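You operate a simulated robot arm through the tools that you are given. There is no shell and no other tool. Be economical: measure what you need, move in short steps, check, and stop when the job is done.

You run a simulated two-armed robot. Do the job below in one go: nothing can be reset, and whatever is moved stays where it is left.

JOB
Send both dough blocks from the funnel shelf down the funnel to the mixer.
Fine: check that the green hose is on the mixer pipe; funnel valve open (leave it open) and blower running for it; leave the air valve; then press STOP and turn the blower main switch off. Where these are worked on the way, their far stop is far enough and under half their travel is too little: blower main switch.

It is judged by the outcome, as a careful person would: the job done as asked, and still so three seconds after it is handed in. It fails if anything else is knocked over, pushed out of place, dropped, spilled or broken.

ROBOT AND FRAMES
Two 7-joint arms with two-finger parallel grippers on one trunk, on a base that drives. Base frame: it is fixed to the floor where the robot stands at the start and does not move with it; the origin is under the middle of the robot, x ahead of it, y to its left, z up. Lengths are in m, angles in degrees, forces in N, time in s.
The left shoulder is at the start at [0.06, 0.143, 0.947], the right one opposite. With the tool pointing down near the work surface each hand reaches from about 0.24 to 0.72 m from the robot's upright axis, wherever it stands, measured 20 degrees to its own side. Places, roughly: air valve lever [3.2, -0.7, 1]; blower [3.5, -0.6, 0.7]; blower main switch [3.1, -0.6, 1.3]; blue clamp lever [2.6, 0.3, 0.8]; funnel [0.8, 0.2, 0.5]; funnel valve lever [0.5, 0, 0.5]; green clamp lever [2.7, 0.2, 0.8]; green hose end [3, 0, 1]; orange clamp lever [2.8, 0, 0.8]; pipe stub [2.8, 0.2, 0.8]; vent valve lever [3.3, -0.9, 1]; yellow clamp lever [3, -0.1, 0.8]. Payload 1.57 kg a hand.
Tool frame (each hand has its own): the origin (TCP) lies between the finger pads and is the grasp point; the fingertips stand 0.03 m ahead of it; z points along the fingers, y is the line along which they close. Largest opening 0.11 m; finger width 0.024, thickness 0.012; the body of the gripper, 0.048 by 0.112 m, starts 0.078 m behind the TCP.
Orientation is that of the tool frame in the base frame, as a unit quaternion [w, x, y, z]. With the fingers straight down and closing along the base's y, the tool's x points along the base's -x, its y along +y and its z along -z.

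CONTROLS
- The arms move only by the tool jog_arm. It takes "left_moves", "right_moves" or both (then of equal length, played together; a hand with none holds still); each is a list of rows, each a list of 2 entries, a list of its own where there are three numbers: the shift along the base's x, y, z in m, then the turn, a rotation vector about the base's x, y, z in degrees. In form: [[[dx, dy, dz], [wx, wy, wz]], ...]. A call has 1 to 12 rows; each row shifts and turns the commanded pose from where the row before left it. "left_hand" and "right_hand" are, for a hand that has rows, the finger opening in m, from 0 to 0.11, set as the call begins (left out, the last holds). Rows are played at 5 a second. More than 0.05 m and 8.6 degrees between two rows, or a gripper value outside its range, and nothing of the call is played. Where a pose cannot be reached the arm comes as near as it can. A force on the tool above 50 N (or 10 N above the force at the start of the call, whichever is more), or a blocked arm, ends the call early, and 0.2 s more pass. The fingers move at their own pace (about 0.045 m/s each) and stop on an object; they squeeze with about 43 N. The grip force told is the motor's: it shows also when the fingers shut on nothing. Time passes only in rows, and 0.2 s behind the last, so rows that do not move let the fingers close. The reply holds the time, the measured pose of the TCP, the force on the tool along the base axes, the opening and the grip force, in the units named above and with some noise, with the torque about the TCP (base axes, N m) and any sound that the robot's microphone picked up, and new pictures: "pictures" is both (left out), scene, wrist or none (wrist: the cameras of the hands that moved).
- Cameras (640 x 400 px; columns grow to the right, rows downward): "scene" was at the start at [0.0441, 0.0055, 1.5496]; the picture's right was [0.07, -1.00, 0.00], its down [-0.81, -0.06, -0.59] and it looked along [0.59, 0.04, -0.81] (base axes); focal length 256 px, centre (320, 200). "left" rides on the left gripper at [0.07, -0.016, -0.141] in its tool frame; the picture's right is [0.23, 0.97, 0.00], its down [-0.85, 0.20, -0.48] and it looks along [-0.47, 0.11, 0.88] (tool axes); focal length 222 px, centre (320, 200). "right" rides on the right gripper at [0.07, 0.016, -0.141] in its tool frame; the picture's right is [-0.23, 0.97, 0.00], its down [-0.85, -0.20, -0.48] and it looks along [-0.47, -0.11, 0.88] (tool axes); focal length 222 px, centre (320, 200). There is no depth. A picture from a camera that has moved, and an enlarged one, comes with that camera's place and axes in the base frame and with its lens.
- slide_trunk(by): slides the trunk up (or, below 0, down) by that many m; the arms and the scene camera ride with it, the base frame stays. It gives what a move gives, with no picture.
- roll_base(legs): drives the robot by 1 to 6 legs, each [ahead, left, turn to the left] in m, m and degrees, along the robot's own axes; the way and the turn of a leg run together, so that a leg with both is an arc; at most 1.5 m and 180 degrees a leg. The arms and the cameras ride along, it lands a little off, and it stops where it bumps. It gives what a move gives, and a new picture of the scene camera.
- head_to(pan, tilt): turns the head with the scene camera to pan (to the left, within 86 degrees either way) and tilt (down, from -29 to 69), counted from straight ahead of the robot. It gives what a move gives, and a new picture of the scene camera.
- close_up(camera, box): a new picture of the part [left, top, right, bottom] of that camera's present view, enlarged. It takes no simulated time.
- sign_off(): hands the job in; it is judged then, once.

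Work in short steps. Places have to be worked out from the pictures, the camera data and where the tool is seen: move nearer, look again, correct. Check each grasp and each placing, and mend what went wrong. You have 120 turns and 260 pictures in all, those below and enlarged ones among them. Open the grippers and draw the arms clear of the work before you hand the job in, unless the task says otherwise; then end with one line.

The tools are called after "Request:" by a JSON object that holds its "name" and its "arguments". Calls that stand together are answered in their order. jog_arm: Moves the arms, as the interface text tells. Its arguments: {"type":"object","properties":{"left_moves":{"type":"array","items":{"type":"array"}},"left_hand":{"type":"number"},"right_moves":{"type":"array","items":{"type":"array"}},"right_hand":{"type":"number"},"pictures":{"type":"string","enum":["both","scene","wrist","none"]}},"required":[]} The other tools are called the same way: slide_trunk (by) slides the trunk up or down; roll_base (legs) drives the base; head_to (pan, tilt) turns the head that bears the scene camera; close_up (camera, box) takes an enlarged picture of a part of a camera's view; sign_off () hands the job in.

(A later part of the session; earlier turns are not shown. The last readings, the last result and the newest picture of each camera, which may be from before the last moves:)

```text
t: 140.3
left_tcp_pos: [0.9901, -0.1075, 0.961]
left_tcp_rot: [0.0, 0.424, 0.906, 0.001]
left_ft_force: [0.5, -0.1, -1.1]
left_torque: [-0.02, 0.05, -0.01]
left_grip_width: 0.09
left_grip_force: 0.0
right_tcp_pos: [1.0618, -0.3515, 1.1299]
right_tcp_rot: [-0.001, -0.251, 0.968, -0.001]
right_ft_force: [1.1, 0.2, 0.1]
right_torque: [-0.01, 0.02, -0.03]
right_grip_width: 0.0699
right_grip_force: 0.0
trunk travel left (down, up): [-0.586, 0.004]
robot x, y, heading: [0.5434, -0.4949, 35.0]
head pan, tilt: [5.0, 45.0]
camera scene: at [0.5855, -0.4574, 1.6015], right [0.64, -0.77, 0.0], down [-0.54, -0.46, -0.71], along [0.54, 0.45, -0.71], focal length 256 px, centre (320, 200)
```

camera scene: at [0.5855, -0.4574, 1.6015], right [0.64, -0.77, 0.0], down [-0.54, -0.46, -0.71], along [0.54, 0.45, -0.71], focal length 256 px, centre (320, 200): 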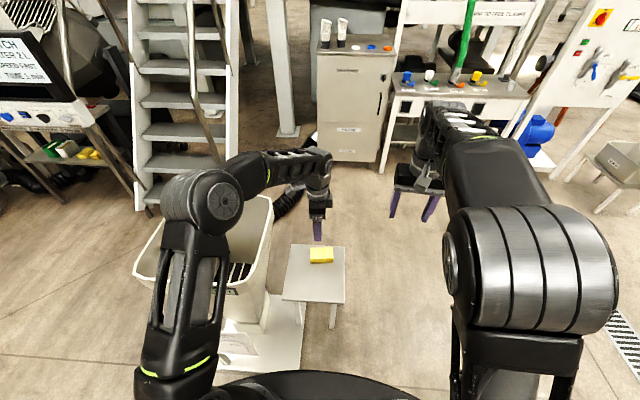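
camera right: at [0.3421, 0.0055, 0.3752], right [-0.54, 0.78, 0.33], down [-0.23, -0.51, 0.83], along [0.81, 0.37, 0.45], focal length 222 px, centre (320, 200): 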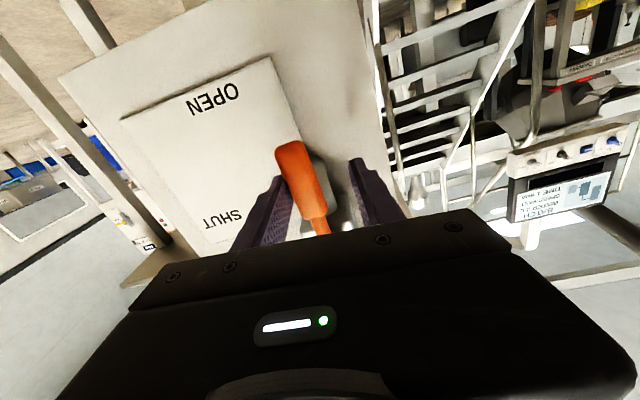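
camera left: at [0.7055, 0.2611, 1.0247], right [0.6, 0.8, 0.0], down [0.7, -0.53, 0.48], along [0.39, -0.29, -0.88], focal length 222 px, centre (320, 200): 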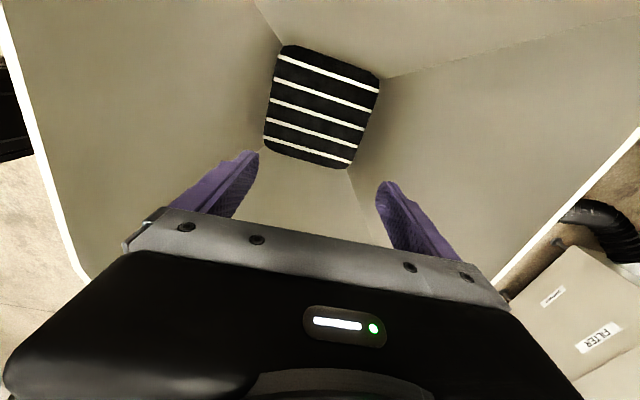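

Move over block 2 and down to z≈0.76 for a wrist check.

Request:
{"name": "jog_arm", "arguments": {"left_moves": [[[0.0136, 0.0079, -0.03], [0, 0, 0]], [[0.0136, 0.0079, -0.04], [0, 0, 0]], [[0.0136, 0.0079, -0.04], [0, 0, 0]], [[0.0136, 0.0079, -0.04], [0, 0, 0]], [[0.0136, 0.0079, -0.04], [0, 0, 0]], [[0, 0, -0.01], [0, 0, 0]]]}}

```text
t: 141.7
left_tcp_pos: [1.0573, -0.0677, 0.7635]
left_tcp_rot: [0.002, 0.425, 0.905, 0.001]
left_ft_force: [0.5, 0.4, -0.3]
left_torque: [0.02, 0.01, 0.02]
left_grip_width: 0.0901
left_grip_force: 0.1
right_tcp_pos: [1.0595, -0.3522, 1.1301]
right_tcp_rot: [0.0, -0.253, 0.968, -0.001]
right_ft_force: [0.1, -1.0, 0.3]
right_torque: [-0.03, -0.01, 0.01]
right_grip_width: 0.0702
right_grip_force: 0.0
trunk travel left (down, up): [-0.586, 0.004]
robot x, y, heading: [0.5456, -0.4926, 34.8]
head pan, tilt: [5.0, 45.0]
camera scene: at [0.5825, -0.4588, 1.6017], right [0.64, -0.77, 0.0], down [-0.54, -0.45, -0.71], along [0.54, 0.45, -0.71], focal length 256 px, centre (320, 200)
camera left: at [0.9993, -0.0231, 0.9058], right [0.6, 0.8, 0.0], down [0.7, -0.53, 0.48], along [0.39, -0.29, -0.88], focal length 222 px, centre (320, 200)
```

scene: 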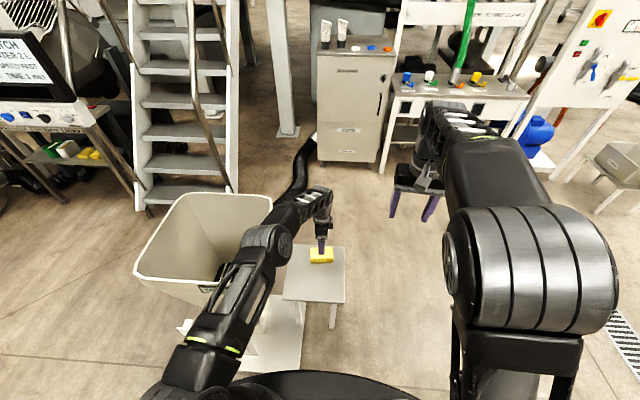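
left: 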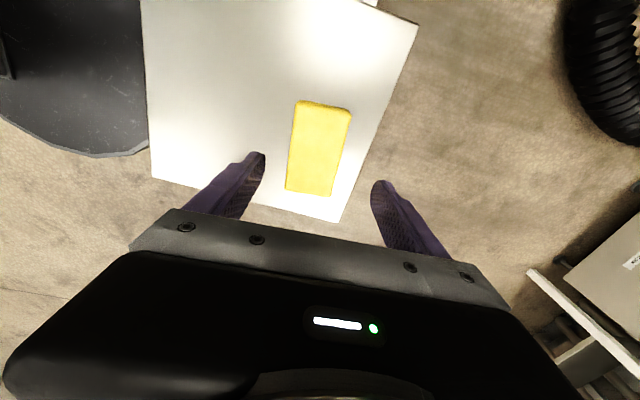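

Same picture as for block 1, just ~3° of yaw to correct. Descend to 0.669 and close with dwell.

Request:
{"name": "jog_arm", "arguments": {"left_moves": [[[-0.002, -0.001, -0.03], [0, 0, 3]], [[0, 0, -0.03], [0, 0, 0]], [[0, 0, -0.02], [0, 0, 0]], [[0, 0, -0.009], [0, 0, 0]], [[0, 0, -0.004], [0, 0, 0]]], "pictures": "wrist"}}

Request:
{"name": "jog_arm", "arguments": {"left_moves": [[[0, 0, 0], [0, 0, 0]], [[0, 0, 0], [0, 0, 0]], [[0, 0, 0], [0, 0, 0]], [[0, 0, 0], [0, 0, 0]], [[0, 0, 0], [0, 0, 0]], [[0, 0, 0], [0, 0, 0]], [[0, 0, 0], [0, 0, 0]]], "left_hand": 0.0, "pictures": "none"}}

```text
t: 142.9
left_tcp_pos: [1.0468, -0.0721, 0.6768]
left_tcp_rot: [0.001, 0.401, 0.916, 0.001]
left_ft_force: [-0.1, 0.1, 0.4]
left_torque: [-0.04, -0.01, 0.05]
left_grip_width: 0.0898
left_grip_force: 0.1
left hand out of reach, approached as far as the arm can: row 3, 5
right_tcp_pos: [1.059, -0.3528, 1.1302]
right_tcp_rot: [-0.001, -0.252, 0.968, -0.001]
right_ft_force: [0.8, -0.9, 0.1]
right_torque: [0.01, 0.0, 0.0]
right_grip_width: 0.07
right_grip_force: 0.0
trunk travel left (down, up): [-0.586, 0.004]
robot x, y, heading: [0.5465, -0.4928, 34.9]
head pan, tilt: [5.0, 45.0]
camera left: at [0.9858, -0.0306, 0.8182], right [0.56, 0.83, 0.0], down [0.73, -0.49, 0.48], along [0.4, -0.27, -0.88], focal length 222 px, centre (320, 200)
```

left: 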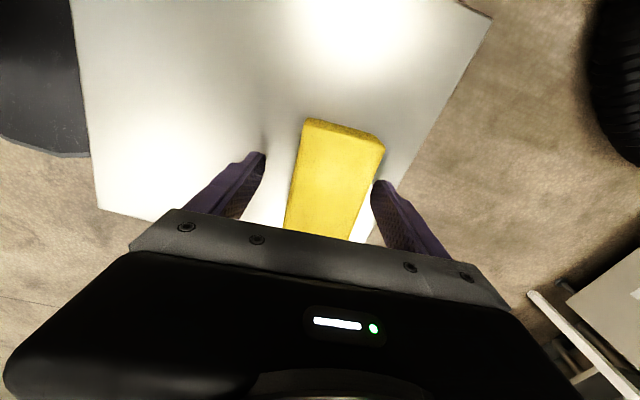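

```text
t: 144.5
left_tcp_pos: [1.0469, -0.0716, 0.6755]
left_tcp_rot: [0.0, 0.401, 0.916, 0.001]
left_ft_force: [0.7, 0.9, 0.9]
left_torque: [-0.08, 0.02, -0.01]
left_grip_width: 0.0574
left_grip_force: 43.1
right_tcp_pos: [1.0584, -0.3521, 1.1306]
right_tcp_rot: [-0.002, -0.252, 0.968, 0.0]
right_ft_force: [0.0, 0.0, 0.8]
right_torque: [0.01, 0.04, 0.01]
right_grip_width: 0.07
right_grip_force: 0.0
trunk travel left (down, up): [-0.586, 0.004]
robot x, y, heading: [0.5435, -0.4933, 34.9]
head pan, tilt: [5.0, 45.0]
```

The stretch fell short (z 0.676, 1 cm back), so the hold is shallow. I reopen, lower the trunk for reach and regrip properly.

Request:
{"name": "jog_arm", "arguments": {"left_moves": [[[0, 0, 0], [0, 0, 0]], [[0, 0, 0], [0, 0, 0]], [[0, 0, 0], [0, 0, 0]], [[0, 0, 0.03], [0, 0, 0]], [[0, 0, 0.035], [0, 0, 0]], [[0, 0, 0.035], [0, 0, 0]], [[0, 0, 0.035], [0, 0, 0]]], "left_hand": 0.09, "pictures": "none"}}

Request:
{"name": "slide_trunk", "arguments": {"by": -0.1}}

Request:
{"name": "close_up", "arguments": {"camera": "left", "box": [0, 0, 640, 400]}}

```text
t: 146.1
left_tcp_pos: [1.0723, -0.0624, 0.8018]
left_tcp_rot: [0.0, 0.401, 0.916, 0.0]
left_ft_force: [-0.2, -1.0, 0.6]
left_torque: [0.02, -0.04, 0.01]
left_grip_width: 0.0899
left_grip_force: 0.1
left hand out of reach, approached as far as the arm can: row 4, 5, 6, 7
right_tcp_pos: [1.0587, -0.3523, 1.1296]
right_tcp_rot: [-0.001, -0.252, 0.968, -0.001]
right_ft_force: [-0.3, -0.5, -1.1]
right_torque: [0.0, 0.0, 0.0]
right_grip_width: 0.0699
right_grip_force: 0.1
trunk travel left (down, up): [-0.586, 0.004]
robot x, y, heading: [0.541, -0.4935, 35.0]
head pan, tilt: [5.0, 45.0]
```

```text
t: 147.4
left_tcp_pos: [1.0747, -0.0608, 0.7025]
left_tcp_rot: [0.001, 0.401, 0.916, 0.001]
left_ft_force: [-0.7, 0.5, 9.8]
left_torque: [-0.37, 0.44, -0.01]
left_grip_width: 0.0902
left_grip_force: 0.5
right_tcp_pos: [1.0589, -0.3513, 1.0311]
right_tcp_rot: [0.0, -0.252, 0.968, -0.001]
right_ft_force: [0.2, -0.2, -0.3]
right_torque: [-0.01, -0.01, 0.02]
right_grip_width: 0.0699
right_grip_force: 0.0
trunk travel left (down, up): [-0.486, 0.104]
robot x, y, heading: [0.5443, -0.4945, 34.7]
head pan, tilt: [5.0, 45.0]
```

```text
1.00 times, centred on (320, 200) of left (not enlarged: the box is as wide or as high as the picture)
camera zoom: at [1.0125, -0.0207, 0.8458], right [0.56, 0.83, 0.0], down [0.73, -0.49, 0.48], along [0.4, -0.27, -0.88], focal length 222 px, centre (320, 200)
```

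zoom: 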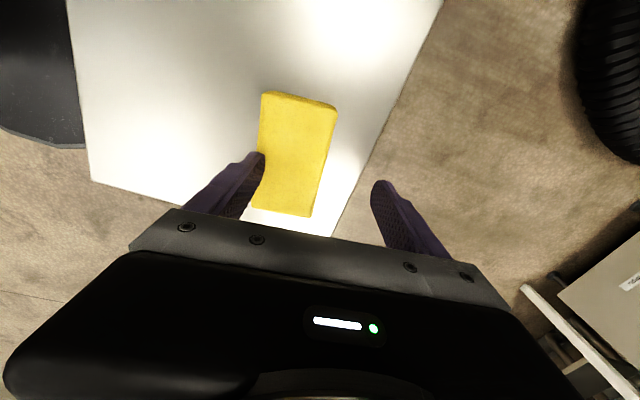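

The fingertip lightly touched the block as the arm un-stretched forward. I raise the hand, recentre on the block (1.047,-0.070), and look.

Request:
{"name": "jog_arm", "arguments": {"left_moves": [[[0, 0, 0.03], [0, 0, 0]], [[0, 0, 0.025], [0, 0, 0]], [[-0.014, -0.0045, 0], [0, 0, 0]], [[-0.014, -0.0045, 0], [0, 0, 0]], [[0, 0, 0], [0, 0, 0]]]}}

```text
t: 148.6
left_tcp_pos: [1.0506, -0.0701, 0.7462]
left_tcp_rot: [0.001, 0.4, 0.916, 0.0]
left_ft_force: [0.2, -0.2, -0.4]
left_torque: [-0.01, 0.01, -0.04]
left_grip_width: 0.0902
left_grip_force: 0.0
left hand out of reach, approached as far as the arm can: row 1, 2
right_tcp_pos: [1.0594, -0.353, 1.031]
right_tcp_rot: [-0.001, -0.253, 0.968, -0.001]
right_ft_force: [0.0, -0.7, -0.7]
right_torque: [0.02, 0.01, 0.0]
right_grip_width: 0.07
right_grip_force: 0.0
trunk travel left (down, up): [-0.486, 0.104]
robot x, y, heading: [0.5458, -0.4921, 34.8]
head pan, tilt: [5.0, 45.0]
camera scene: at [0.5831, -0.4586, 1.5016], right [0.64, -0.77, 0.0], down [-0.54, -0.45, -0.71], along [0.54, 0.45, -0.71], focal length 256 px, centre (320, 200)
camera left: at [0.9908, -0.029, 0.8878], right [0.56, 0.83, 0.0], down [0.73, -0.49, 0.48], along [0.4, -0.27, -0.88], focal length 222 px, centre (320, 200)
```

scene: 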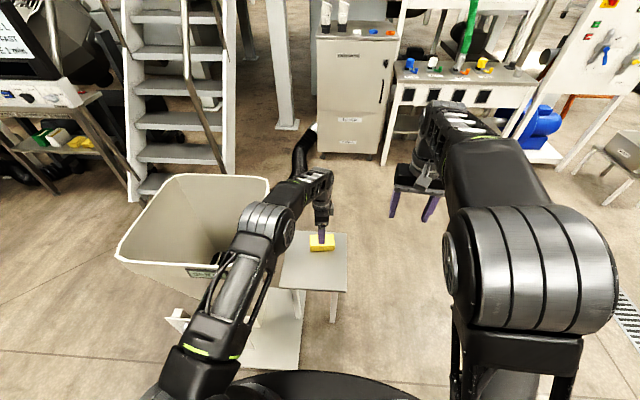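
left: 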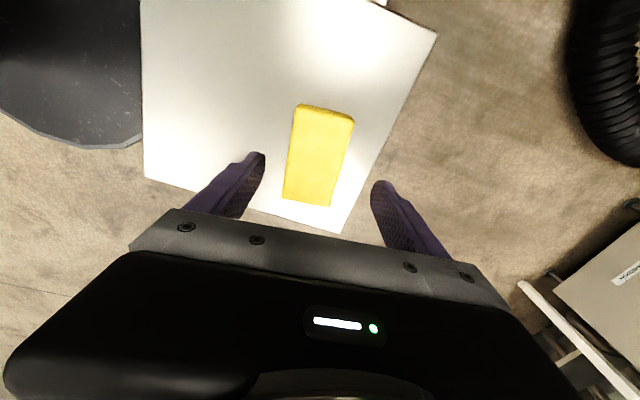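

Well centred. Descend to 0.669, checking reach.

Request:
{"name": "jog_arm", "arguments": {"left_moves": [[[-0.002, 0, -0.025], [0, 0, 0]], [[0, 0, -0.025], [0, 0, 0]], [[0, 0, -0.018], [0, 0, 0]], [[0, 0, -0.009], [0, 0, 0]], [[0, 0, 0], [0, 0, 0]]], "pictures": "wrist"}}

```text
t: 149.8
left_tcp_pos: [1.0475, -0.0698, 0.6672]
left_tcp_rot: [0.0, 0.401, 0.916, 0.001]
left_ft_force: [0.3, -0.7, -0.2]
left_torque: [-0.01, 0.01, 0.0]
left_grip_width: 0.0898
left_grip_force: 0.1
right_tcp_pos: [1.0583, -0.3524, 1.0302]
right_tcp_rot: [-0.001, -0.252, 0.968, 0.0]
right_ft_force: [0.4, -0.6, 0.9]
right_torque: [0.01, -0.01, 0.01]
right_grip_width: 0.0704
right_grip_force: 0.1
trunk travel left (down, up): [-0.486, 0.104]
robot x, y, heading: [0.5447, -0.4963, 34.9]
head pan, tilt: [5.0, 45.0]
camera left: at [0.9875, -0.0278, 0.8096], right [0.56, 0.83, 0.0], down [0.73, -0.49, 0.48], along [0.4, -0.27, -0.88], focal length 222 px, centre (320, 200)
```

left: 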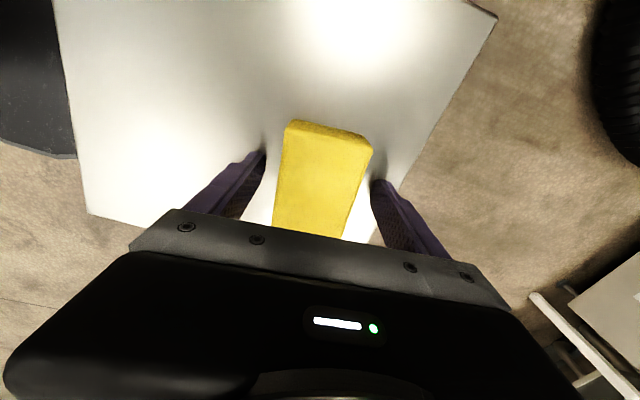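

Good. Close, dwell, and lift slowly.

Request:
{"name": "jog_arm", "arguments": {"left_moves": [[[0, 0, 0], [0, 0, 0]], [[0, 0, 0], [0, 0, 0]], [[0, 0, 0], [0, 0, 0]], [[0, 0, 0], [0, 0, 0]], [[0, 0, 0], [0, 0, 0]], [[0, 0, 0], [0, 0, 0]]], "left_hand": 0.0, "pictures": "none"}}

Request:
{"name": "jog_arm", "arguments": {"left_moves": [[[0, 0, 0.002], [0, 0, 0]], [[0, 0, 0.002], [0, 0, 0]], [[0, 0, 0.003], [0, 0, 0]], [[0, 0, 0.004], [0, 0, 0]], [[0, 0, 0.005], [0, 0, 0]], [[0, 0, 0.007], [0, 0, 0]], [[0, 0, 0.008], [0, 0, 0]], [[0, 0, 0.008], [0, 0, 0]], [[0, 0, 0.008], [0, 0, 0]], [[0, 0, 0.006], [0, 0, 0]], [[0, 0, 0.003], [0, 0, 0]]]}}

```text
t: 151.2
left_tcp_pos: [1.047, -0.0691, 0.667]
left_tcp_rot: [0.001, 0.4, 0.916, 0.002]
left_ft_force: [-0.1, -1.2, -0.3]
left_torque: [-0.06, 0.08, 0.02]
left_grip_width: 0.0578
left_grip_force: 42.8
right_tcp_pos: [1.0594, -0.3521, 1.0311]
right_tcp_rot: [0.0, -0.251, 0.968, -0.001]
right_ft_force: [0.7, -0.7, -0.5]
right_torque: [-0.03, 0.04, 0.01]
right_grip_width: 0.0698
right_grip_force: 0.0
trunk travel left (down, up): [-0.486, 0.104]
robot x, y, heading: [0.544, -0.4936, 35.1]
head pan, tilt: [5.0, 45.0]
```

```text
t: 153.6
left_tcp_pos: [1.048, -0.0693, 0.724]
left_tcp_rot: [0.001, 0.4, 0.916, 0.0]
left_ft_force: [-0.6, 0.2, -2.1]
left_torque: [0.0, 0.02, 0.04]
left_grip_width: 0.0578
left_grip_force: 43.1
right_tcp_pos: [1.0603, -0.3527, 1.0311]
right_tcp_rot: [0.0, -0.252, 0.968, -0.001]
right_ft_force: [-0.1, -0.3, 0.5]
right_torque: [-0.02, 0.02, -0.03]
right_grip_width: 0.0701
right_grip_force: 0.0
trunk travel left (down, up): [-0.486, 0.104]
robot x, y, heading: [0.5426, -0.4965, 35.1]
head pan, tilt: [5.0, 45.0]
camera scene: at [0.5831, -0.4585, 1.5016], right [0.64, -0.77, 0.0], down [-0.54, -0.45, -0.71], along [0.54, 0.45, -0.71], focal length 256 px, centre (320, 200)
camera left: at [0.9882, -0.0278, 0.8665], right [0.56, 0.83, 0.0], down [0.73, -0.49, 0.48], along [0.4, -0.27, -0.88], focal length 222 px, centre (320, 200)
```

scene: 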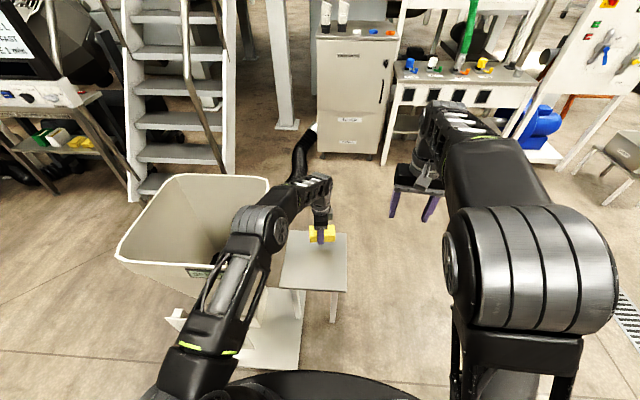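
left: 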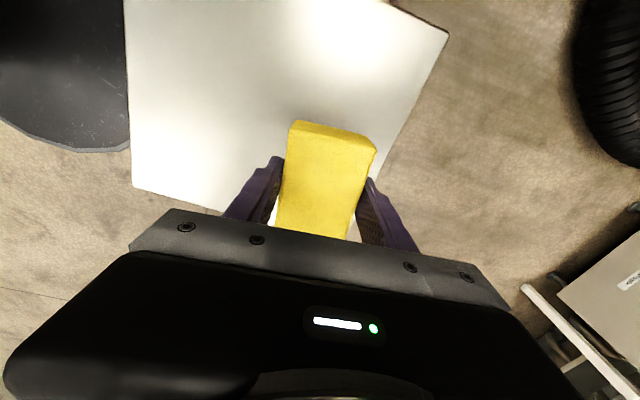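

Held. I draw it towards the robot while rising, then raise the trunk.

Request:
{"name": "jog_arm", "arguments": {"left_moves": [[[-0.003, -0.002, 0.006], [0, 0, 0]], [[-0.006, -0.004, 0.01], [0, 0, 0]], [[-0.006, -0.004, 0.013], [0, 0, 0]], [[-0.006, -0.004, 0.013], [0, 0, 0]], [[-0.006, -0.004, 0.013], [0, 0, 0]], [[-0.006, -0.004, 0.014], [0, 0, 0]], [[-0.006, -0.004, 0.014], [0, 0, 0]], [[-0.006, -0.004, 0.014], [0, 0, 0]], [[-0.006, -0.004, 0.014], [0, 0, 0]], [[-0.006, -0.004, 0.013], [0, 0, 0]], [[-0.006, -0.004, 0.01], [0, 0, 0]], [[-0.003, -0.002, 0.004], [0, 0, 0]]], "pictures": "none"}}

Request:
{"name": "slide_trunk", "arguments": {"by": 0.1}}

Request:
{"name": "roll_base", "arguments": {"legs": [[-0.04, 0, 0], [0, 0.2, 0]]}}

```text
t: 156.2
left_tcp_pos: [0.9813, -0.1151, 0.8617]
left_tcp_rot: [0.001, 0.4, 0.916, 0.001]
left_ft_force: [0.8, 0.4, -2.1]
left_torque: [-0.02, 0.04, -0.02]
left_grip_width: 0.0577
left_grip_force: 43.1
right_tcp_pos: [1.0597, -0.3532, 1.0301]
right_tcp_rot: [-0.001, -0.253, 0.968, -0.001]
right_ft_force: [0.5, 0.7, -1.1]
right_torque: [-0.01, 0.0, 0.0]
right_grip_width: 0.0701
right_grip_force: 0.0
trunk travel left (down, up): [-0.486, 0.104]
robot x, y, heading: [0.543, -0.4943, 35.0]
head pan, tilt: [5.0, 45.0]
```

```text
t: 157.6
left_tcp_pos: [0.9817, -0.1146, 0.9607]
left_tcp_rot: [0.0, 0.4, 0.917, 0.002]
left_ft_force: [-0.2, -0.2, -2.8]
left_torque: [0.0, 0.05, -0.01]
left_grip_width: 0.0578
left_grip_force: 43.4
right_tcp_pos: [1.0598, -0.3523, 1.1301]
right_tcp_rot: [-0.001, -0.252, 0.968, -0.001]
right_ft_force: [-0.3, -0.5, -0.2]
right_torque: [-0.02, 0.0, 0.0]
right_grip_width: 0.0696
right_grip_force: 0.1
trunk travel left (down, up): [-0.586, 0.004]
robot x, y, heading: [0.5442, -0.4949, 35.0]
head pan, tilt: [5.0, 45.0]
```

```text
t: 159.6
left_tcp_pos: [0.8346, 0.0271, 0.9603]
left_tcp_rot: [0.001, 0.4, 0.916, 0.001]
left_ft_force: [-0.1, 0.0, -2.3]
left_torque: [-0.03, 0.02, 0.02]
left_grip_width: 0.058
left_grip_force: 43.1
right_tcp_pos: [0.9109, -0.2118, 1.131]
right_tcp_rot: [-0.001, -0.253, 0.967, -0.002]
right_ft_force: [0.5, 0.5, 0.1]
right_torque: [-0.02, -0.05, -0.01]
right_grip_width: 0.07
right_grip_force: 0.1
trunk travel left (down, up): [-0.586, 0.004]
robot x, y, heading: [0.3938, -0.3533, 35.3]
head pan, tilt: [5.0, 45.0]
camera scene: at [0.4346, -0.3172, 1.6016], right [0.64, -0.77, 0.0], down [-0.54, -0.46, -0.71], along [0.54, 0.45, -0.71], focal length 256 px, centre (320, 200)
```

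scene: 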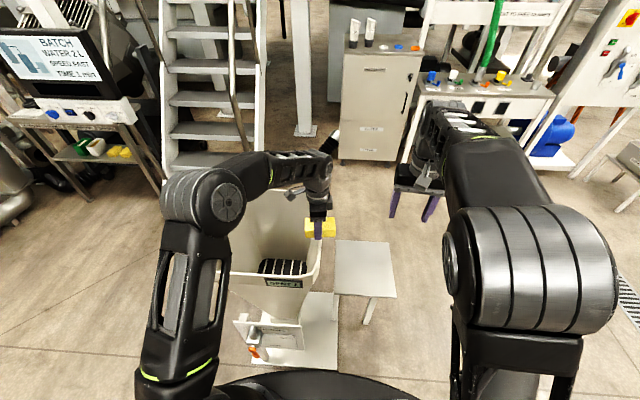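

Same as before: over the funnel to (0.763,0.217), down, release.

Request:
{"name": "jog_arm", "arguments": {"left_moves": [[[-0.004, 0.01, 0], [0, 0, 0]], [[-0.008, 0.02, 0], [0, 0, 0]], [[-0.008, 0.022, 0], [0, 0, 0]], [[-0.008, 0.022, 0], [0, 0, 0]], [[-0.008, 0.022, 0], [0, 0, 0]], [[-0.008, 0.022, 0], [0, 0, 0]], [[-0.008, 0.022, -0.01], [0, 0, 0]], [[-0.008, 0.022, -0.015], [0, 0, 0]], [[-0.008, 0.02, -0.02], [0, 0, 0]], [[-0.004, 0.008, -0.02], [0, 0, 0]], [[0, 0, -0.012], [0, 0, 0]]], "pictures": "wrist"}}

Request:
{"name": "jog_arm", "arguments": {"left_moves": [[[0, 0, 0], [0, 0, 0]], [[0, 0, 0], [0, 0, 0]], [[0, 0, 0], [0, 0, 0]], [[0, 0, 0], [0, 0, 0]], [[0, 0, 0], [0, 0, 0]], [[0, 0, 0], [0, 0, 0]]], "left_hand": 0.1, "pictures": "wrist"}}

Request:
{"name": "close_up", "arguments": {"camera": "scene", "box": [230, 230, 400, 370]}}

```text
t: 162.0
left_tcp_pos: [0.7604, 0.2164, 0.8837]
left_tcp_rot: [0.0, 0.4, 0.916, 0.0]
left_ft_force: [0.9, 1.0, -2.3]
left_torque: [0.01, 0.01, 0.01]
left_grip_width: 0.0577
left_grip_force: 43.4
right_tcp_pos: [0.9118, -0.2121, 1.1288]
right_tcp_rot: [-0.001, -0.253, 0.967, -0.002]
right_ft_force: [0.0, -0.4, -0.8]
right_torque: [-0.01, -0.02, -0.01]
right_grip_width: 0.0698
right_grip_force: 0.1
trunk travel left (down, up): [-0.586, 0.004]
robot x, y, heading: [0.3951, -0.3542, 34.9]
head pan, tilt: [5.0, 45.0]
camera left: at [0.7014, 0.2579, 1.0263], right [0.56, 0.83, 0.0], down [0.73, -0.49, 0.48], along [0.4, -0.27, -0.88], focal length 222 px, centre (320, 200)
```

left: 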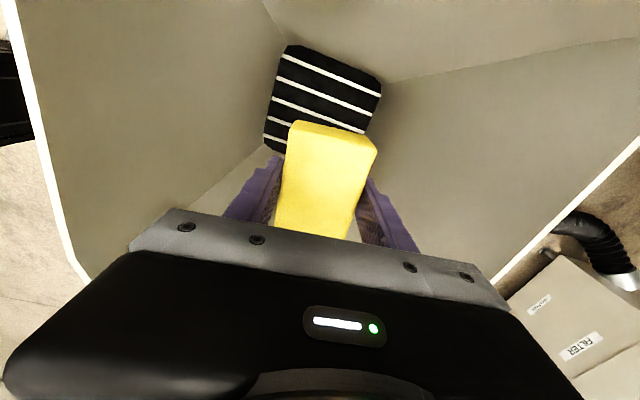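

```text
t: 163.4
left_tcp_pos: [0.7612, 0.2169, 0.8841]
left_tcp_rot: [0.0, 0.401, 0.916, 0.0]
left_ft_force: [-0.3, -0.1, 0.8]
left_torque: [-0.04, 0.03, 0.04]
left_grip_width: 0.1003
left_grip_force: 0.1
right_tcp_pos: [0.9119, -0.2133, 1.13]
right_tcp_rot: [0.0, -0.252, 0.968, -0.001]
right_ft_force: [-0.7, 0.4, -0.8]
right_torque: [-0.01, -0.01, -0.02]
right_grip_width: 0.07
right_grip_force: 0.1
trunk travel left (down, up): [-0.586, 0.004]
robot x, y, heading: [0.3981, -0.3537, 34.9]
head pan, tilt: [5.0, 45.0]
camera left: at [0.7013, 0.2575, 1.0269], right [0.56, 0.83, 0.0], down [0.73, -0.49, 0.48], along [0.4, -0.27, -0.88], focal length 222 px, centre (320, 200)
```

left: 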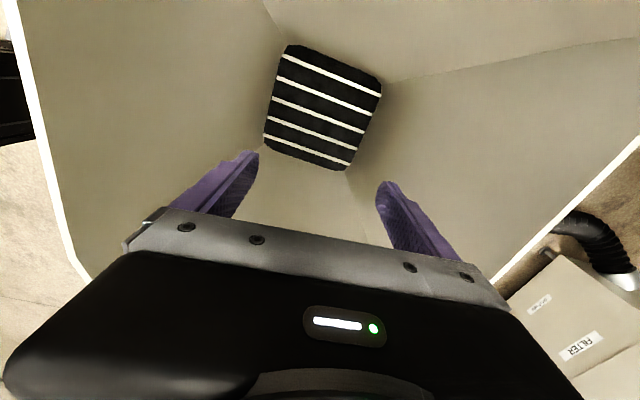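

```text
2.86 times, centred on (315, 300) of scene
camera zoom: at [0.4353, -0.3186, 1.6017], right [0.64, -0.77, 0.0], down [-0.54, -0.46, -0.71], along [0.54, 0.45, -0.71], focal length 730 px, centre (334, -86)
```

zoom: 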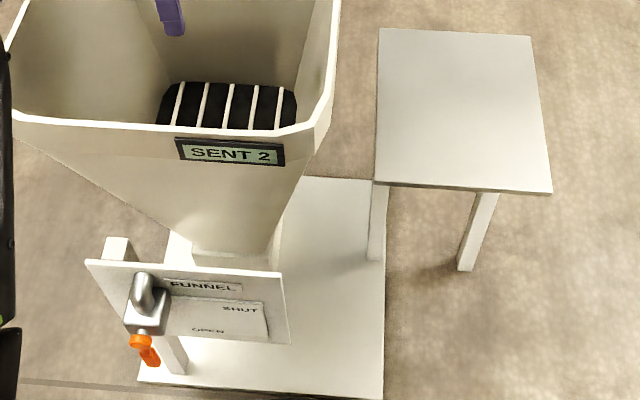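

SENT 2. I withdraw the hand and drive back to the panel.

Request:
{"name": "jog_arm", "arguments": {"left_moves": [[[0, 0, 0.045], [0, 0, 0]], [[0, 0, 0.045], [0, 0, 0]], [[0.015, -0.036, 0], [0, 0, 0]], [[0.015, -0.036, 0], [0, 0, 0]], [[0.015, -0.036, 0], [0, 0, 0]], [[0.015, -0.036, 0], [0, 0, 0]], [[0.005, -0.036, 0], [0, 0, 0]]], "pictures": "none"}}

Request:
{"name": "roll_base", "arguments": {"legs": [[-0.25, 0, 0], [0, 0, -35], [0, -0.6, 0], [1.5, 0, 0], [0.4, -0.07, 0], [0, 0, 35]]}}

Request:
{"name": "head_to", "arguments": {"pan": 0, "tilt": 25}}

```text
t: 165.0
left_tcp_pos: [0.826, 0.0363, 0.9762]
left_tcp_rot: [0.0, 0.4, 0.917, 0.001]
left_ft_force: [-0.4, -0.4, 0.0]
left_torque: [0.04, 0.0, 0.0]
left_grip_width: 0.1
left_grip_force: 0.1
right_tcp_pos: [0.9119, -0.2135, 1.1307]
right_tcp_rot: [0.0, -0.253, 0.967, -0.002]
right_ft_force: [0.3, 0.2, -0.3]
right_torque: [0.01, -0.02, -0.01]
right_grip_width: 0.0702
right_grip_force: 0.0
trunk travel left (down, up): [-0.586, 0.004]
robot x, y, heading: [0.3944, -0.3577, 34.8]
head pan, tilt: [5.0, 45.0]
```

```text
t: 182.4
left_tcp_pos: [2.5285, -0.8342, 0.9763]
left_tcp_rot: [0.001, 0.414, 0.91, 0.0]
left_ft_force: [0.1, 0.4, 0.1]
left_torque: [-0.02, -0.02, 0.01]
left_grip_width: 0.1001
left_grip_force: 0.0
right_tcp_pos: [2.604, -1.0884, 1.1303]
right_tcp_rot: [-0.001, -0.238, 0.971, -0.001]
right_ft_force: [0.5, -0.5, -0.8]
right_torque: [0.0, 0.02, -0.01]
right_grip_width: 0.0699
right_grip_force: 0.1
trunk travel left (down, up): [-0.586, 0.004]
robot x, y, heading: [2.0847, -1.2125, 33.3]
head pan, tilt: [5.0, 45.0]
camera scene: at [2.1245, -1.1785, 1.6017], right [0.62, -0.79, 0.0], down [-0.56, -0.44, -0.71], along [0.56, 0.44, -0.71], focal length 256 px, centre (320, 200)
```

scene: 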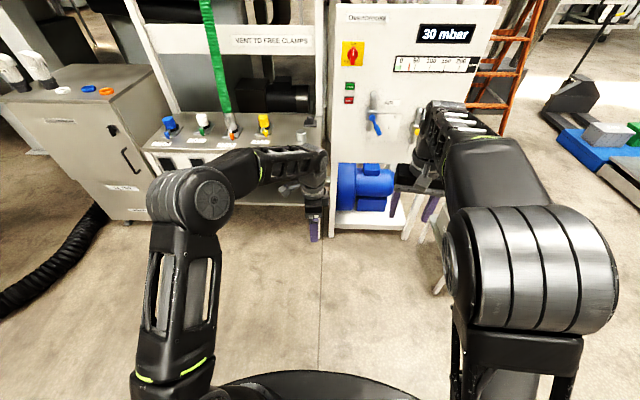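

```text
t: 183.2
left_tcp_pos: [2.527, -0.8349, 0.9759]
left_tcp_rot: [0.0, 0.414, 0.91, 0.001]
left_ft_force: [0.1, 0.3, 0.1]
left_torque: [0.0, 0.03, 0.02]
left_grip_width: 0.0997
left_grip_force: 0.1
right_tcp_pos: [2.6028, -1.0865, 1.1304]
right_tcp_rot: [0.0, -0.239, 0.971, 0.0]
right_ft_force: [-0.1, 0.7, -0.3]
right_torque: [-0.01, 0.02, 0.01]
right_grip_width: 0.0697
right_grip_force: 0.0
trunk travel left (down, up): [-0.586, 0.004]
robot x, y, heading: [2.0866, -1.211, 33.5]
head pan, tilt: [0.0, 25.0]
camera scene: at [2.1379, -1.1786, 1.6322], right [0.55, -0.84, 0.0], down [-0.35, -0.23, -0.91], along [0.76, 0.5, -0.42], focal length 256 px, centre (320, 200)
```

scene: 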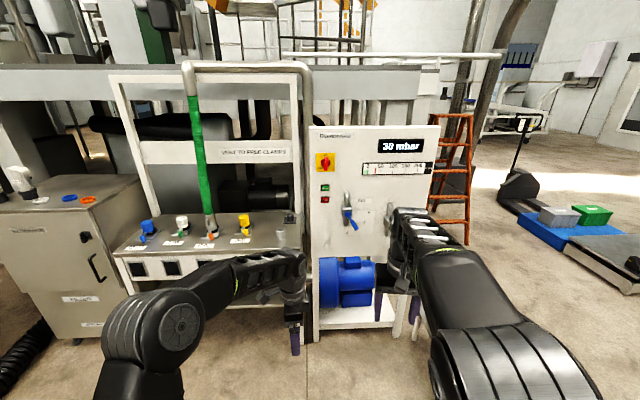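

Pressure still 30 mbar, blower running. I move the left hand aside and bring the right hand to point forward at STOP's height.

Request:
{"name": "jog_arm", "arguments": {"left_moves": [[[-0.0325, 0.0183, 0.02], [0, 0, 0]], [[-0.0325, 0.0183, 0.02], [0, 0, 0]], [[-0.0325, 0.0183, 0.02], [0, 0, 0]], [[-0.0325, 0.0183, 0.02], [0, 0, 0]], [[-0.0325, 0.0183, 0.02], [0, 0, 0]], [[-0.0325, 0.0183, 0.02], [0, 0, 0]]], "pictures": "none"}}

Request:
{"name": "jog_arm", "arguments": {"right_moves": [[[0.0036, 0.0111, 0], [0, 0, 5.9]], [[0.0036, 0.0111, -0.004], [4.53, -6.84, 0]], [[0.0036, 0.0111, -0.004], [4.53, -6.84, 0]], [[0.0036, 0.0111, -0.004], [4.53, -6.84, 0]], [[0.0036, 0.0111, -0.004], [4.53, -6.84, 0]], [[0.0036, 0.0111, -0.004], [4.53, -6.84, 0]], [[0.0036, 0.0111, -0.004], [4.53, -6.84, 0]], [[0.0036, 0.0111, -0.004], [4.53, -6.84, 0]], [[0.0036, 0.0111, -0.004], [4.53, -6.84, 0]], [[0.0036, 0.0111, -0.004], [4.53, -6.84, 0]], [[0.0036, 0.0111, -0.004], [4.53, -6.84, 0]], [[0.0, 0.0, -0.004], [4.45, -6.7, 0]]], "right_hand": 0.0}}

```text
t: 184.7
left_tcp_pos: [2.3314, -0.7256, 1.0976]
left_tcp_rot: [0.001, 0.415, 0.91, 0.0]
left_ft_force: [-1.0, -0.2, -0.5]
left_torque: [0.01, -0.01, 0.02]
left_grip_width: 0.1002
left_grip_force: 0.1
right_tcp_pos: [2.6044, -1.0877, 1.1306]
right_tcp_rot: [-0.001, -0.238, 0.971, -0.002]
right_ft_force: [-0.1, -0.1, 0.6]
right_torque: [0.03, 0.0, -0.01]
right_grip_width: 0.0699
right_grip_force: 0.0
trunk travel left (down, up): [-0.586, 0.004]
robot x, y, heading: [2.0869, -1.2122, 33.2]
head pan, tilt: [0.0, 25.0]
```

```text
t: 187.2
left_tcp_pos: [2.333, -0.7249, 1.0973]
left_tcp_rot: [0.001, 0.415, 0.91, 0.0]
left_ft_force: [-0.7, 1.0, 0.1]
left_torque: [0.03, -0.01, 0.03]
left_grip_width: 0.0999
left_grip_force: 0.1
right_tcp_pos: [2.6434, -0.9652, 1.0861]
right_tcp_rot: [0.677, -0.201, 0.678, 0.203]
right_ft_force: [-0.2, -0.2, -0.4]
right_torque: [0.03, 0.01, 0.0]
right_grip_width: 0.0001
right_grip_force: 21.3
trunk travel left (down, up): [-0.586, 0.004]
robot x, y, heading: [2.0841, -1.2141, 33.2]
head pan, tilt: [0.0, 25.0]
camera scene: at [2.1379, -1.178, 1.6323], right [0.55, -0.84, 0.0], down [-0.35, -0.23, -0.91], along [0.76, 0.5, -0.42], focal length 256 px, centre (320, 200)
camera right: at [2.5174, -1.0282, 1.0162], right [-0.54, 0.81, 0.23], down [-0.29, -0.43, 0.85], along [0.79, 0.39, 0.47], focal length 222 px, centre (320, 200)
```

scene: 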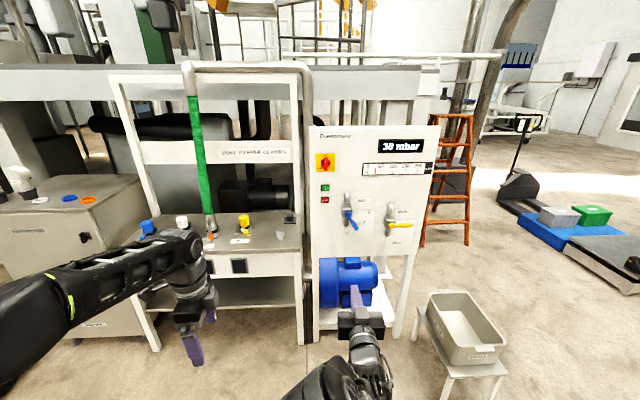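
right: 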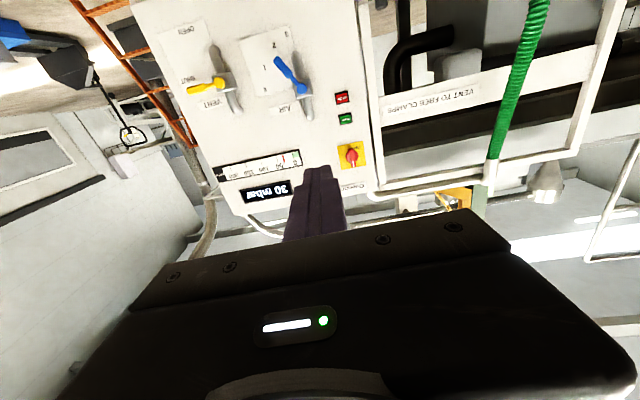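

Request:
{"name": "roll_base", "arguments": {"legs": [[0, 0, 2], [0.38, 0.03, 0]]}}

Request:
{"name": "close_up", "arguments": {"camera": "right", "box": [0, 0, 640, 400]}}

```text
t: 190.0
left_tcp_pos: [2.6049, -0.4753, 1.0962]
left_tcp_rot: [0.0, 0.398, 0.917, 0.0]
left_ft_force: [0.5, 0.6, -0.7]
left_torque: [-0.03, 0.01, -0.01]
left_grip_width: 0.0998
left_grip_force: 0.0
right_tcp_pos: [2.924, -0.7041, 1.0867]
right_tcp_rot: [0.673, -0.215, 0.674, 0.215]
right_ft_force: [0.4, 0.9, -0.1]
right_torque: [0.02, -0.02, -0.02]
right_grip_width: 0.0001
right_grip_force: 21.2
trunk travel left (down, up): [-0.586, 0.004]
robot x, y, heading: [2.3734, -0.9726, 35.1]
head pan, tilt: [0.0, 25.0]
camera scene: at [2.4271, -0.9353, 1.6322], right [0.58, -0.82, 0.0], down [-0.35, -0.24, -0.91], along [0.74, 0.52, -0.42], focal length 256 px, centre (320, 200)
```

scene: 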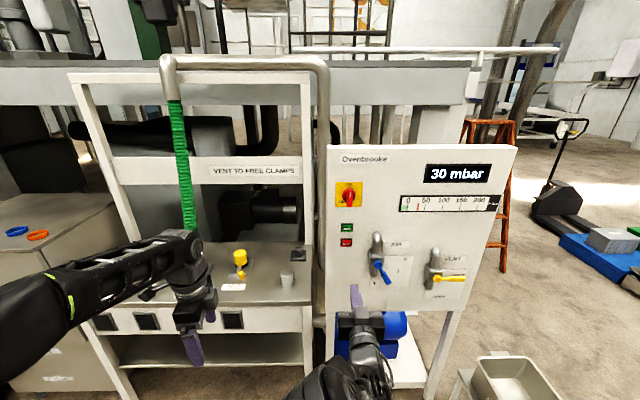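

```text
1.00 times, centred on (320, 200) of right (not enlarged: the box is as wide or as high as the picture)
camera zoom: at [2.8007, -0.7723, 1.0162], right [-0.56, 0.79, 0.23], down [-0.27, -0.44, 0.86], along [0.78, 0.42, 0.46], focal length 222 px, centre (320, 200)
```

zoom: 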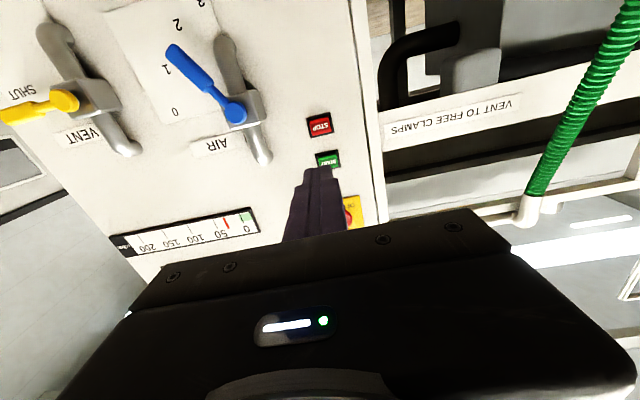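

STOP is dead ahead (0.25 m, 4 mm lower). I close 0.05 m with the base, then advance the hand.

Request:
{"name": "roll_base", "arguments": {"legs": [[0.05, 0, 0]]}}

Request:
{"name": "jog_arm", "arguments": {"right_moves": [[[0.0245, 0.0173, -0.004], [0, 0, 0]], [[0.0245, 0.0173, 0], [0, 0, 0]], [[0.0245, 0.0173, 0], [0, 0, 0]], [[0.0245, 0.0173, 0], [0, 0, 0]], [[0.0205, 0.0144, 0], [0, 0, 0]]]}}

```text
t: 190.9
left_tcp_pos: [2.6464, -0.4467, 1.0959]
left_tcp_rot: [0.0, 0.399, 0.917, 0.0]
left_ft_force: [0.1, 0.4, 0.2]
left_torque: [-0.04, 0.04, 0.0]
left_grip_width: 0.1002
left_grip_force: 0.1
right_tcp_pos: [2.9668, -0.6757, 1.0853]
right_tcp_rot: [0.673, -0.213, 0.675, 0.214]
right_ft_force: [0.4, 0.6, -0.9]
right_torque: [0.0, -0.02, 0.01]
right_grip_width: 0.0
right_grip_force: 21.9
trunk travel left (down, up): [-0.586, 0.004]
robot x, y, heading: [2.4131, -0.9455, 35.0]
head pan, tilt: [0.0, 25.0]
camera scene: at [2.4692, -0.9057, 1.6321], right [0.58, -0.82, 0.0], down [-0.35, -0.24, -0.91], along [0.74, 0.52, -0.42], focal length 256 px, centre (320, 200)
```

scene: 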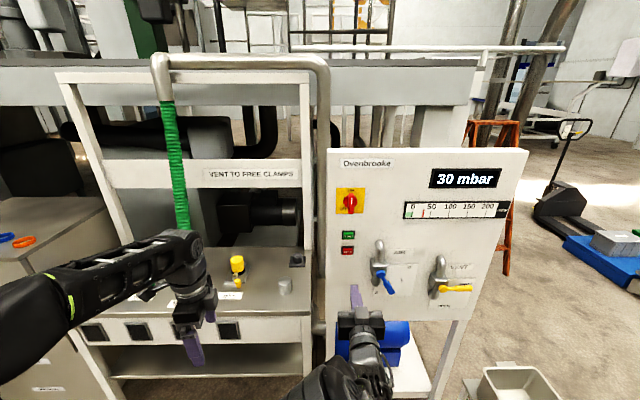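

```text
t: 192.1
left_tcp_pos: [2.6455, -0.4472, 1.0966]
left_tcp_rot: [0.0, 0.399, 0.917, 0.0]
left_ft_force: [0.1, -0.5, 0.3]
left_torque: [-0.02, 0.01, -0.02]
left_grip_width: 0.1
left_grip_force: 0.1
right_tcp_pos: [3.0856, -0.5934, 1.0807]
right_tcp_rot: [0.673, -0.214, 0.674, 0.215]
right_ft_force: [0.5, 0.8, -1.0]
right_torque: [0.0, 0.02, 0.0]
right_grip_width: 0.0
right_grip_force: 21.4
trunk travel left (down, up): [-0.586, 0.004]
robot x, y, heading: [2.4179, -0.9436, 35.2]
head pan, tilt: [0.0, 25.0]
camera scene: at [2.4675, -0.907, 1.6322], right [0.58, -0.82, 0.0], down [-0.35, -0.24, -0.91], along [0.74, 0.52, -0.42], focal length 256 px, centre (320, 200)
camera right: at [2.9603, -0.6607, 1.0121], right [-0.56, 0.79, 0.23], down [-0.27, -0.44, 0.86], along [0.78, 0.42, 0.46], focal length 222 px, centre (320, 200)
```

scene: 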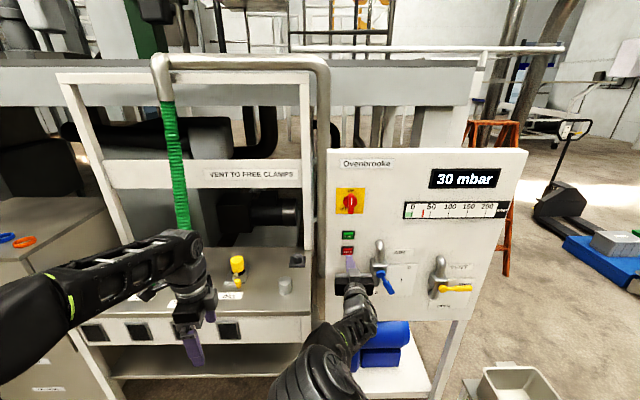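
right: 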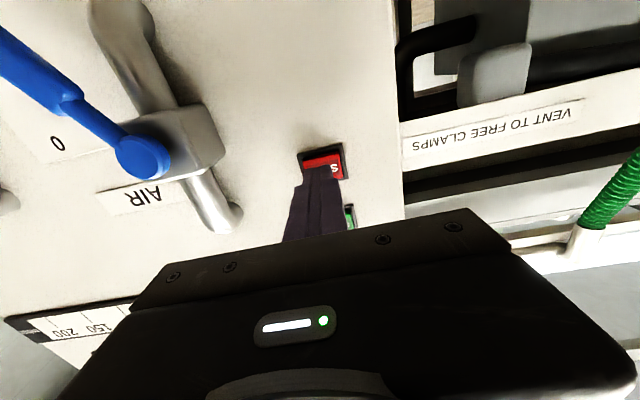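

Lined up on STOP. Press in small steps.

Request:
{"name": "jog_arm", "arguments": {"right_moves": [[[0.0082, 0.0058, 0], [0, 0, 0]], [[0.005, 0.0035, 0], [0, 0, 0]], [[0.0033, 0.0023, 0], [0, 0, 0]], [[0.0025, 0.0017, 0], [0, 0, 0]], [[0.0025, 0.0017, 0], [0, 0, 0]]]}}

```text
t: 193.3
left_tcp_pos: [2.6461, -0.4467, 1.0973]
left_tcp_rot: [0.0, 0.399, 0.917, 0.0]
left_ft_force: [-0.3, -0.5, 0.3]
left_torque: [-0.04, 0.0, 0.03]
left_grip_width: 0.1001
left_grip_force: 0.1
right_tcp_pos: [3.1045, -0.5782, 1.0826]
right_tcp_rot: [0.673, -0.213, 0.674, 0.216]
right_ft_force: [-2.1, -1.3, 1.0]
right_torque: [0.01, -0.02, 0.0]
right_grip_width: 0.0001
right_grip_force: 21.4
trunk travel left (down, up): [-0.586, 0.004]
robot x, y, heading: [2.4153, -0.9442, 35.3]
head pan, tilt: [0.0, 25.0]
heard: click
camera scene: at [2.4665, -0.9078, 1.6323], right [0.58, -0.82, 0.0], down [-0.34, -0.24, -0.91], along [0.74, 0.52, -0.42], focal length 256 px, centre (320, 200)
camera right: at [2.9808, -0.6463, 1.0125], right [-0.56, 0.79, 0.23], down [-0.27, -0.44, 0.85], along [0.78, 0.42, 0.47], focal length 222 px, centre (320, 200)
```

scene: 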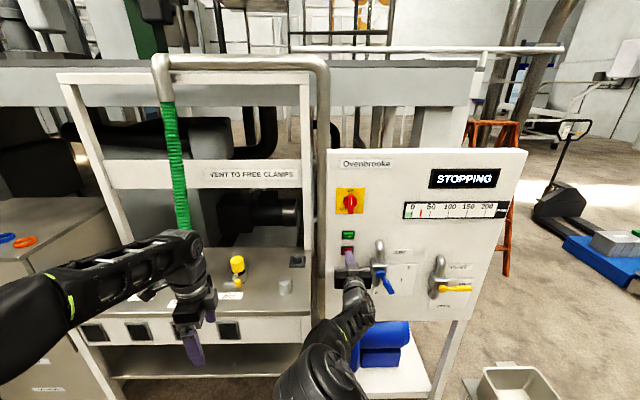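
right: 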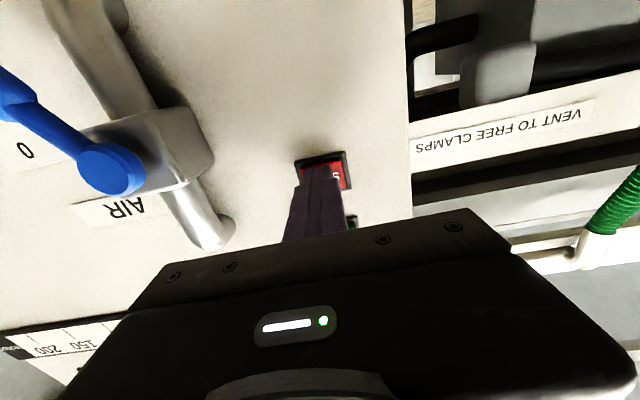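

Display shows STOPPING. I retract, rise to knob height with fingers open, and let the blower run down.

Request:
{"name": "jog_arm", "arguments": {"right_moves": [[[-0.0245, -0.0173, 0], [0, 0, 0]], [[-0.0245, -0.0173, 0], [0, 0, 0]], [[-0.0245, -0.0155, 0], [0, 0, 0]], [[0, 0, 0.05], [0, 0, 0]], [[0, 0, 0.05], [0, 0, 0]], [[0, 0, 0.05], [0, 0, 0]], [[0, 0, 0.05], [0, 0, 0]], [[0, 0, 0], [0, 0, 0]]], "right_hand": 0.06}}

```text
t: 195.1
left_tcp_pos: [2.6453, -0.4466, 1.0974]
left_tcp_rot: [0.0, 0.398, 0.917, 0.0]
left_ft_force: [0.4, -0.4, 0.2]
left_torque: [0.0, -0.01, 0.0]
left_grip_width: 0.0997
left_grip_force: 0.1
right_tcp_pos: [3.0327, -0.6294, 1.2795]
right_tcp_rot: [0.673, -0.215, 0.674, 0.216]
right_ft_force: [-0.1, -0.3, -0.4]
right_torque: [-0.02, -0.01, 0.04]
right_grip_width: 0.0601
right_grip_force: 0.1
trunk travel left (down, up): [-0.586, 0.004]
robot x, y, heading: [2.4155, -0.9407, 35.2]
head pan, tilt: [0.0, 25.0]
camera scene: at [2.4672, -0.9069, 1.6322], right [0.58, -0.82, 0.0], down [-0.35, -0.24, -0.91], along [0.74, 0.52, -0.42], focal length 256 px, centre (320, 200)
camera right: at [2.9086, -0.6974, 1.2095], right [-0.56, 0.79, 0.23], down [-0.27, -0.44, 0.86], along [0.78, 0.42, 0.46], focal length 222 px, centre (320, 200)
```

scene: 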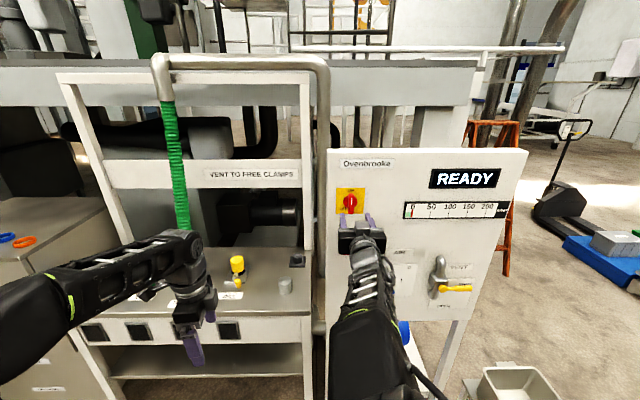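
right: 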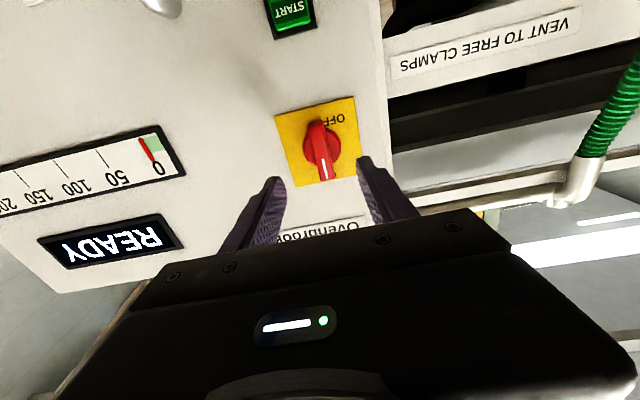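

Stopped, READY, gauge 0. Advance to straddle the vertical handle, centred on its axis, and close.

Request:
{"name": "jog_arm", "arguments": {"right_moves": [[[0.022, 0.016, 0.003], [0, 0, 0]], [[0.022, 0.016, 0], [0, 0, 0]], [[0.0215, 0.016, 0], [0, 0, 0]]], "pictures": "wrist"}}

Request:
{"name": "jog_arm", "arguments": {"right_moves": [[[0, 0, 0], [0, 0, 0]], [[0, 0, 0], [0, 0, 0]], [[0, 0, 0], [0, 0, 0]], [[0, 0, 0], [0, 0, 0]]], "right_hand": 0.0, "pictures": "wrist"}}

```text
t: 195.9
left_tcp_pos: [2.6456, -0.4467, 1.0966]
left_tcp_rot: [0.0, 0.399, 0.917, 0.0]
left_ft_force: [-0.5, 0.6, -0.3]
left_torque: [0.0, 0.02, -0.03]
left_grip_width: 0.1
left_grip_force: 0.0
right_tcp_pos: [3.0997, -0.581, 1.2842]
right_tcp_rot: [0.672, -0.214, 0.675, 0.216]
right_ft_force: [-0.2, 0.1, -0.8]
right_torque: [-0.01, 0.02, 0.02]
right_grip_width: 0.06
right_grip_force: 0.0
trunk travel left (down, up): [-0.586, 0.004]
robot x, y, heading: [2.4167, -0.9445, 35.0]
head pan, tilt: [0.0, 25.0]
camera right: at [2.9747, -0.6477, 1.2135], right [-0.56, 0.79, 0.23], down [-0.27, -0.44, 0.86], along [0.78, 0.42, 0.46], focal length 222 px, centre (320, 200)
```

right: 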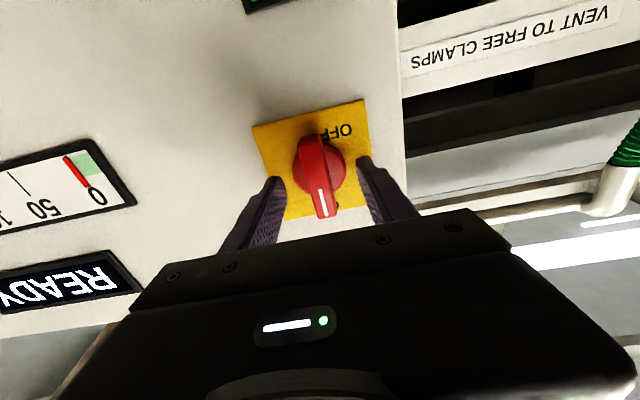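

```text
t: 196.9
left_tcp_pos: [2.6455, -0.4468, 1.0962]
left_tcp_rot: [0.0, 0.399, 0.917, 0.001]
left_ft_force: [1.3, 0.9, 0.5]
left_torque: [0.01, 0.01, 0.03]
left_grip_width: 0.0999
left_grip_force: 0.1
right_tcp_pos: [3.099, -0.5811, 1.285]
right_tcp_rot: [0.673, -0.215, 0.674, 0.216]
right_ft_force: [0.6, -2.2, 0.5]
right_torque: [-0.3, -0.02, 0.44]
right_grip_width: 0.0173
right_grip_force: 26.1
trunk travel left (down, up): [-0.586, 0.004]
robot x, y, heading: [2.4131, -0.9448, 35.4]
head pan, tilt: [0.0, 25.0]
camera right: at [2.9738, -0.6486, 1.214], right [-0.56, 0.79, 0.23], down [-0.27, -0.44, 0.86], along [0.78, 0.42, 0.47], focal length 222 px, centre (320, 200)
```

right: 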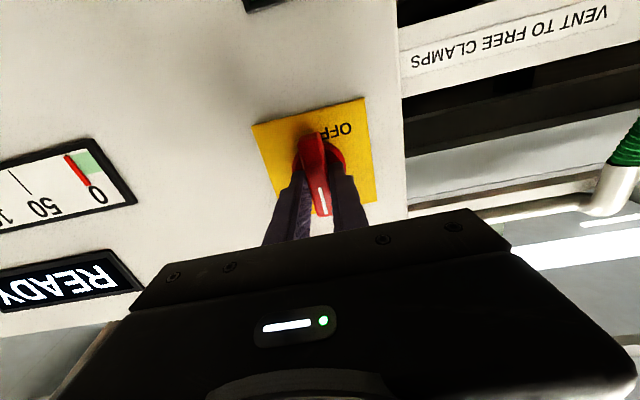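

Gripped with little force. Turn counter-clockwise, −41° first.

Request:
{"name": "jog_arm", "arguments": {"right_moves": [[[0, 0, 0], [-6.7, -4.73, 0]], [[0, 0, 0], [-6.7, -4.73, 0]], [[0, 0, 0], [-6.7, -4.73, 0]], [[0, 0, 0], [-6.7, -4.73, 0]], [[0, 0, 0], [-6.7, -4.73, 0]]], "pictures": "none"}}

```text
t: 198.1
left_tcp_pos: [2.6444, -0.4464, 1.0961]
left_tcp_rot: [0.0, 0.399, 0.917, 0.0]
left_ft_force: [1.0, 0.1, 0.3]
left_torque: [0.03, 0.01, 0.04]
left_grip_width: 0.1002
left_grip_force: 0.1
right_tcp_pos: [3.0964, -0.5788, 1.2831]
right_tcp_rot: [0.704, -0.44, 0.557, -0.036]
right_ft_force: [-13.3, -0.7, -17.7]
right_torque: [-0.12, 0.33, 0.92]
right_grip_width: 0.0169
right_grip_force: 31.9
trunk travel left (down, up): [-0.586, 0.004]
robot x, y, heading: [2.4148, -0.945, 35.3]
head pan, tilt: [0.0, 25.0]
```

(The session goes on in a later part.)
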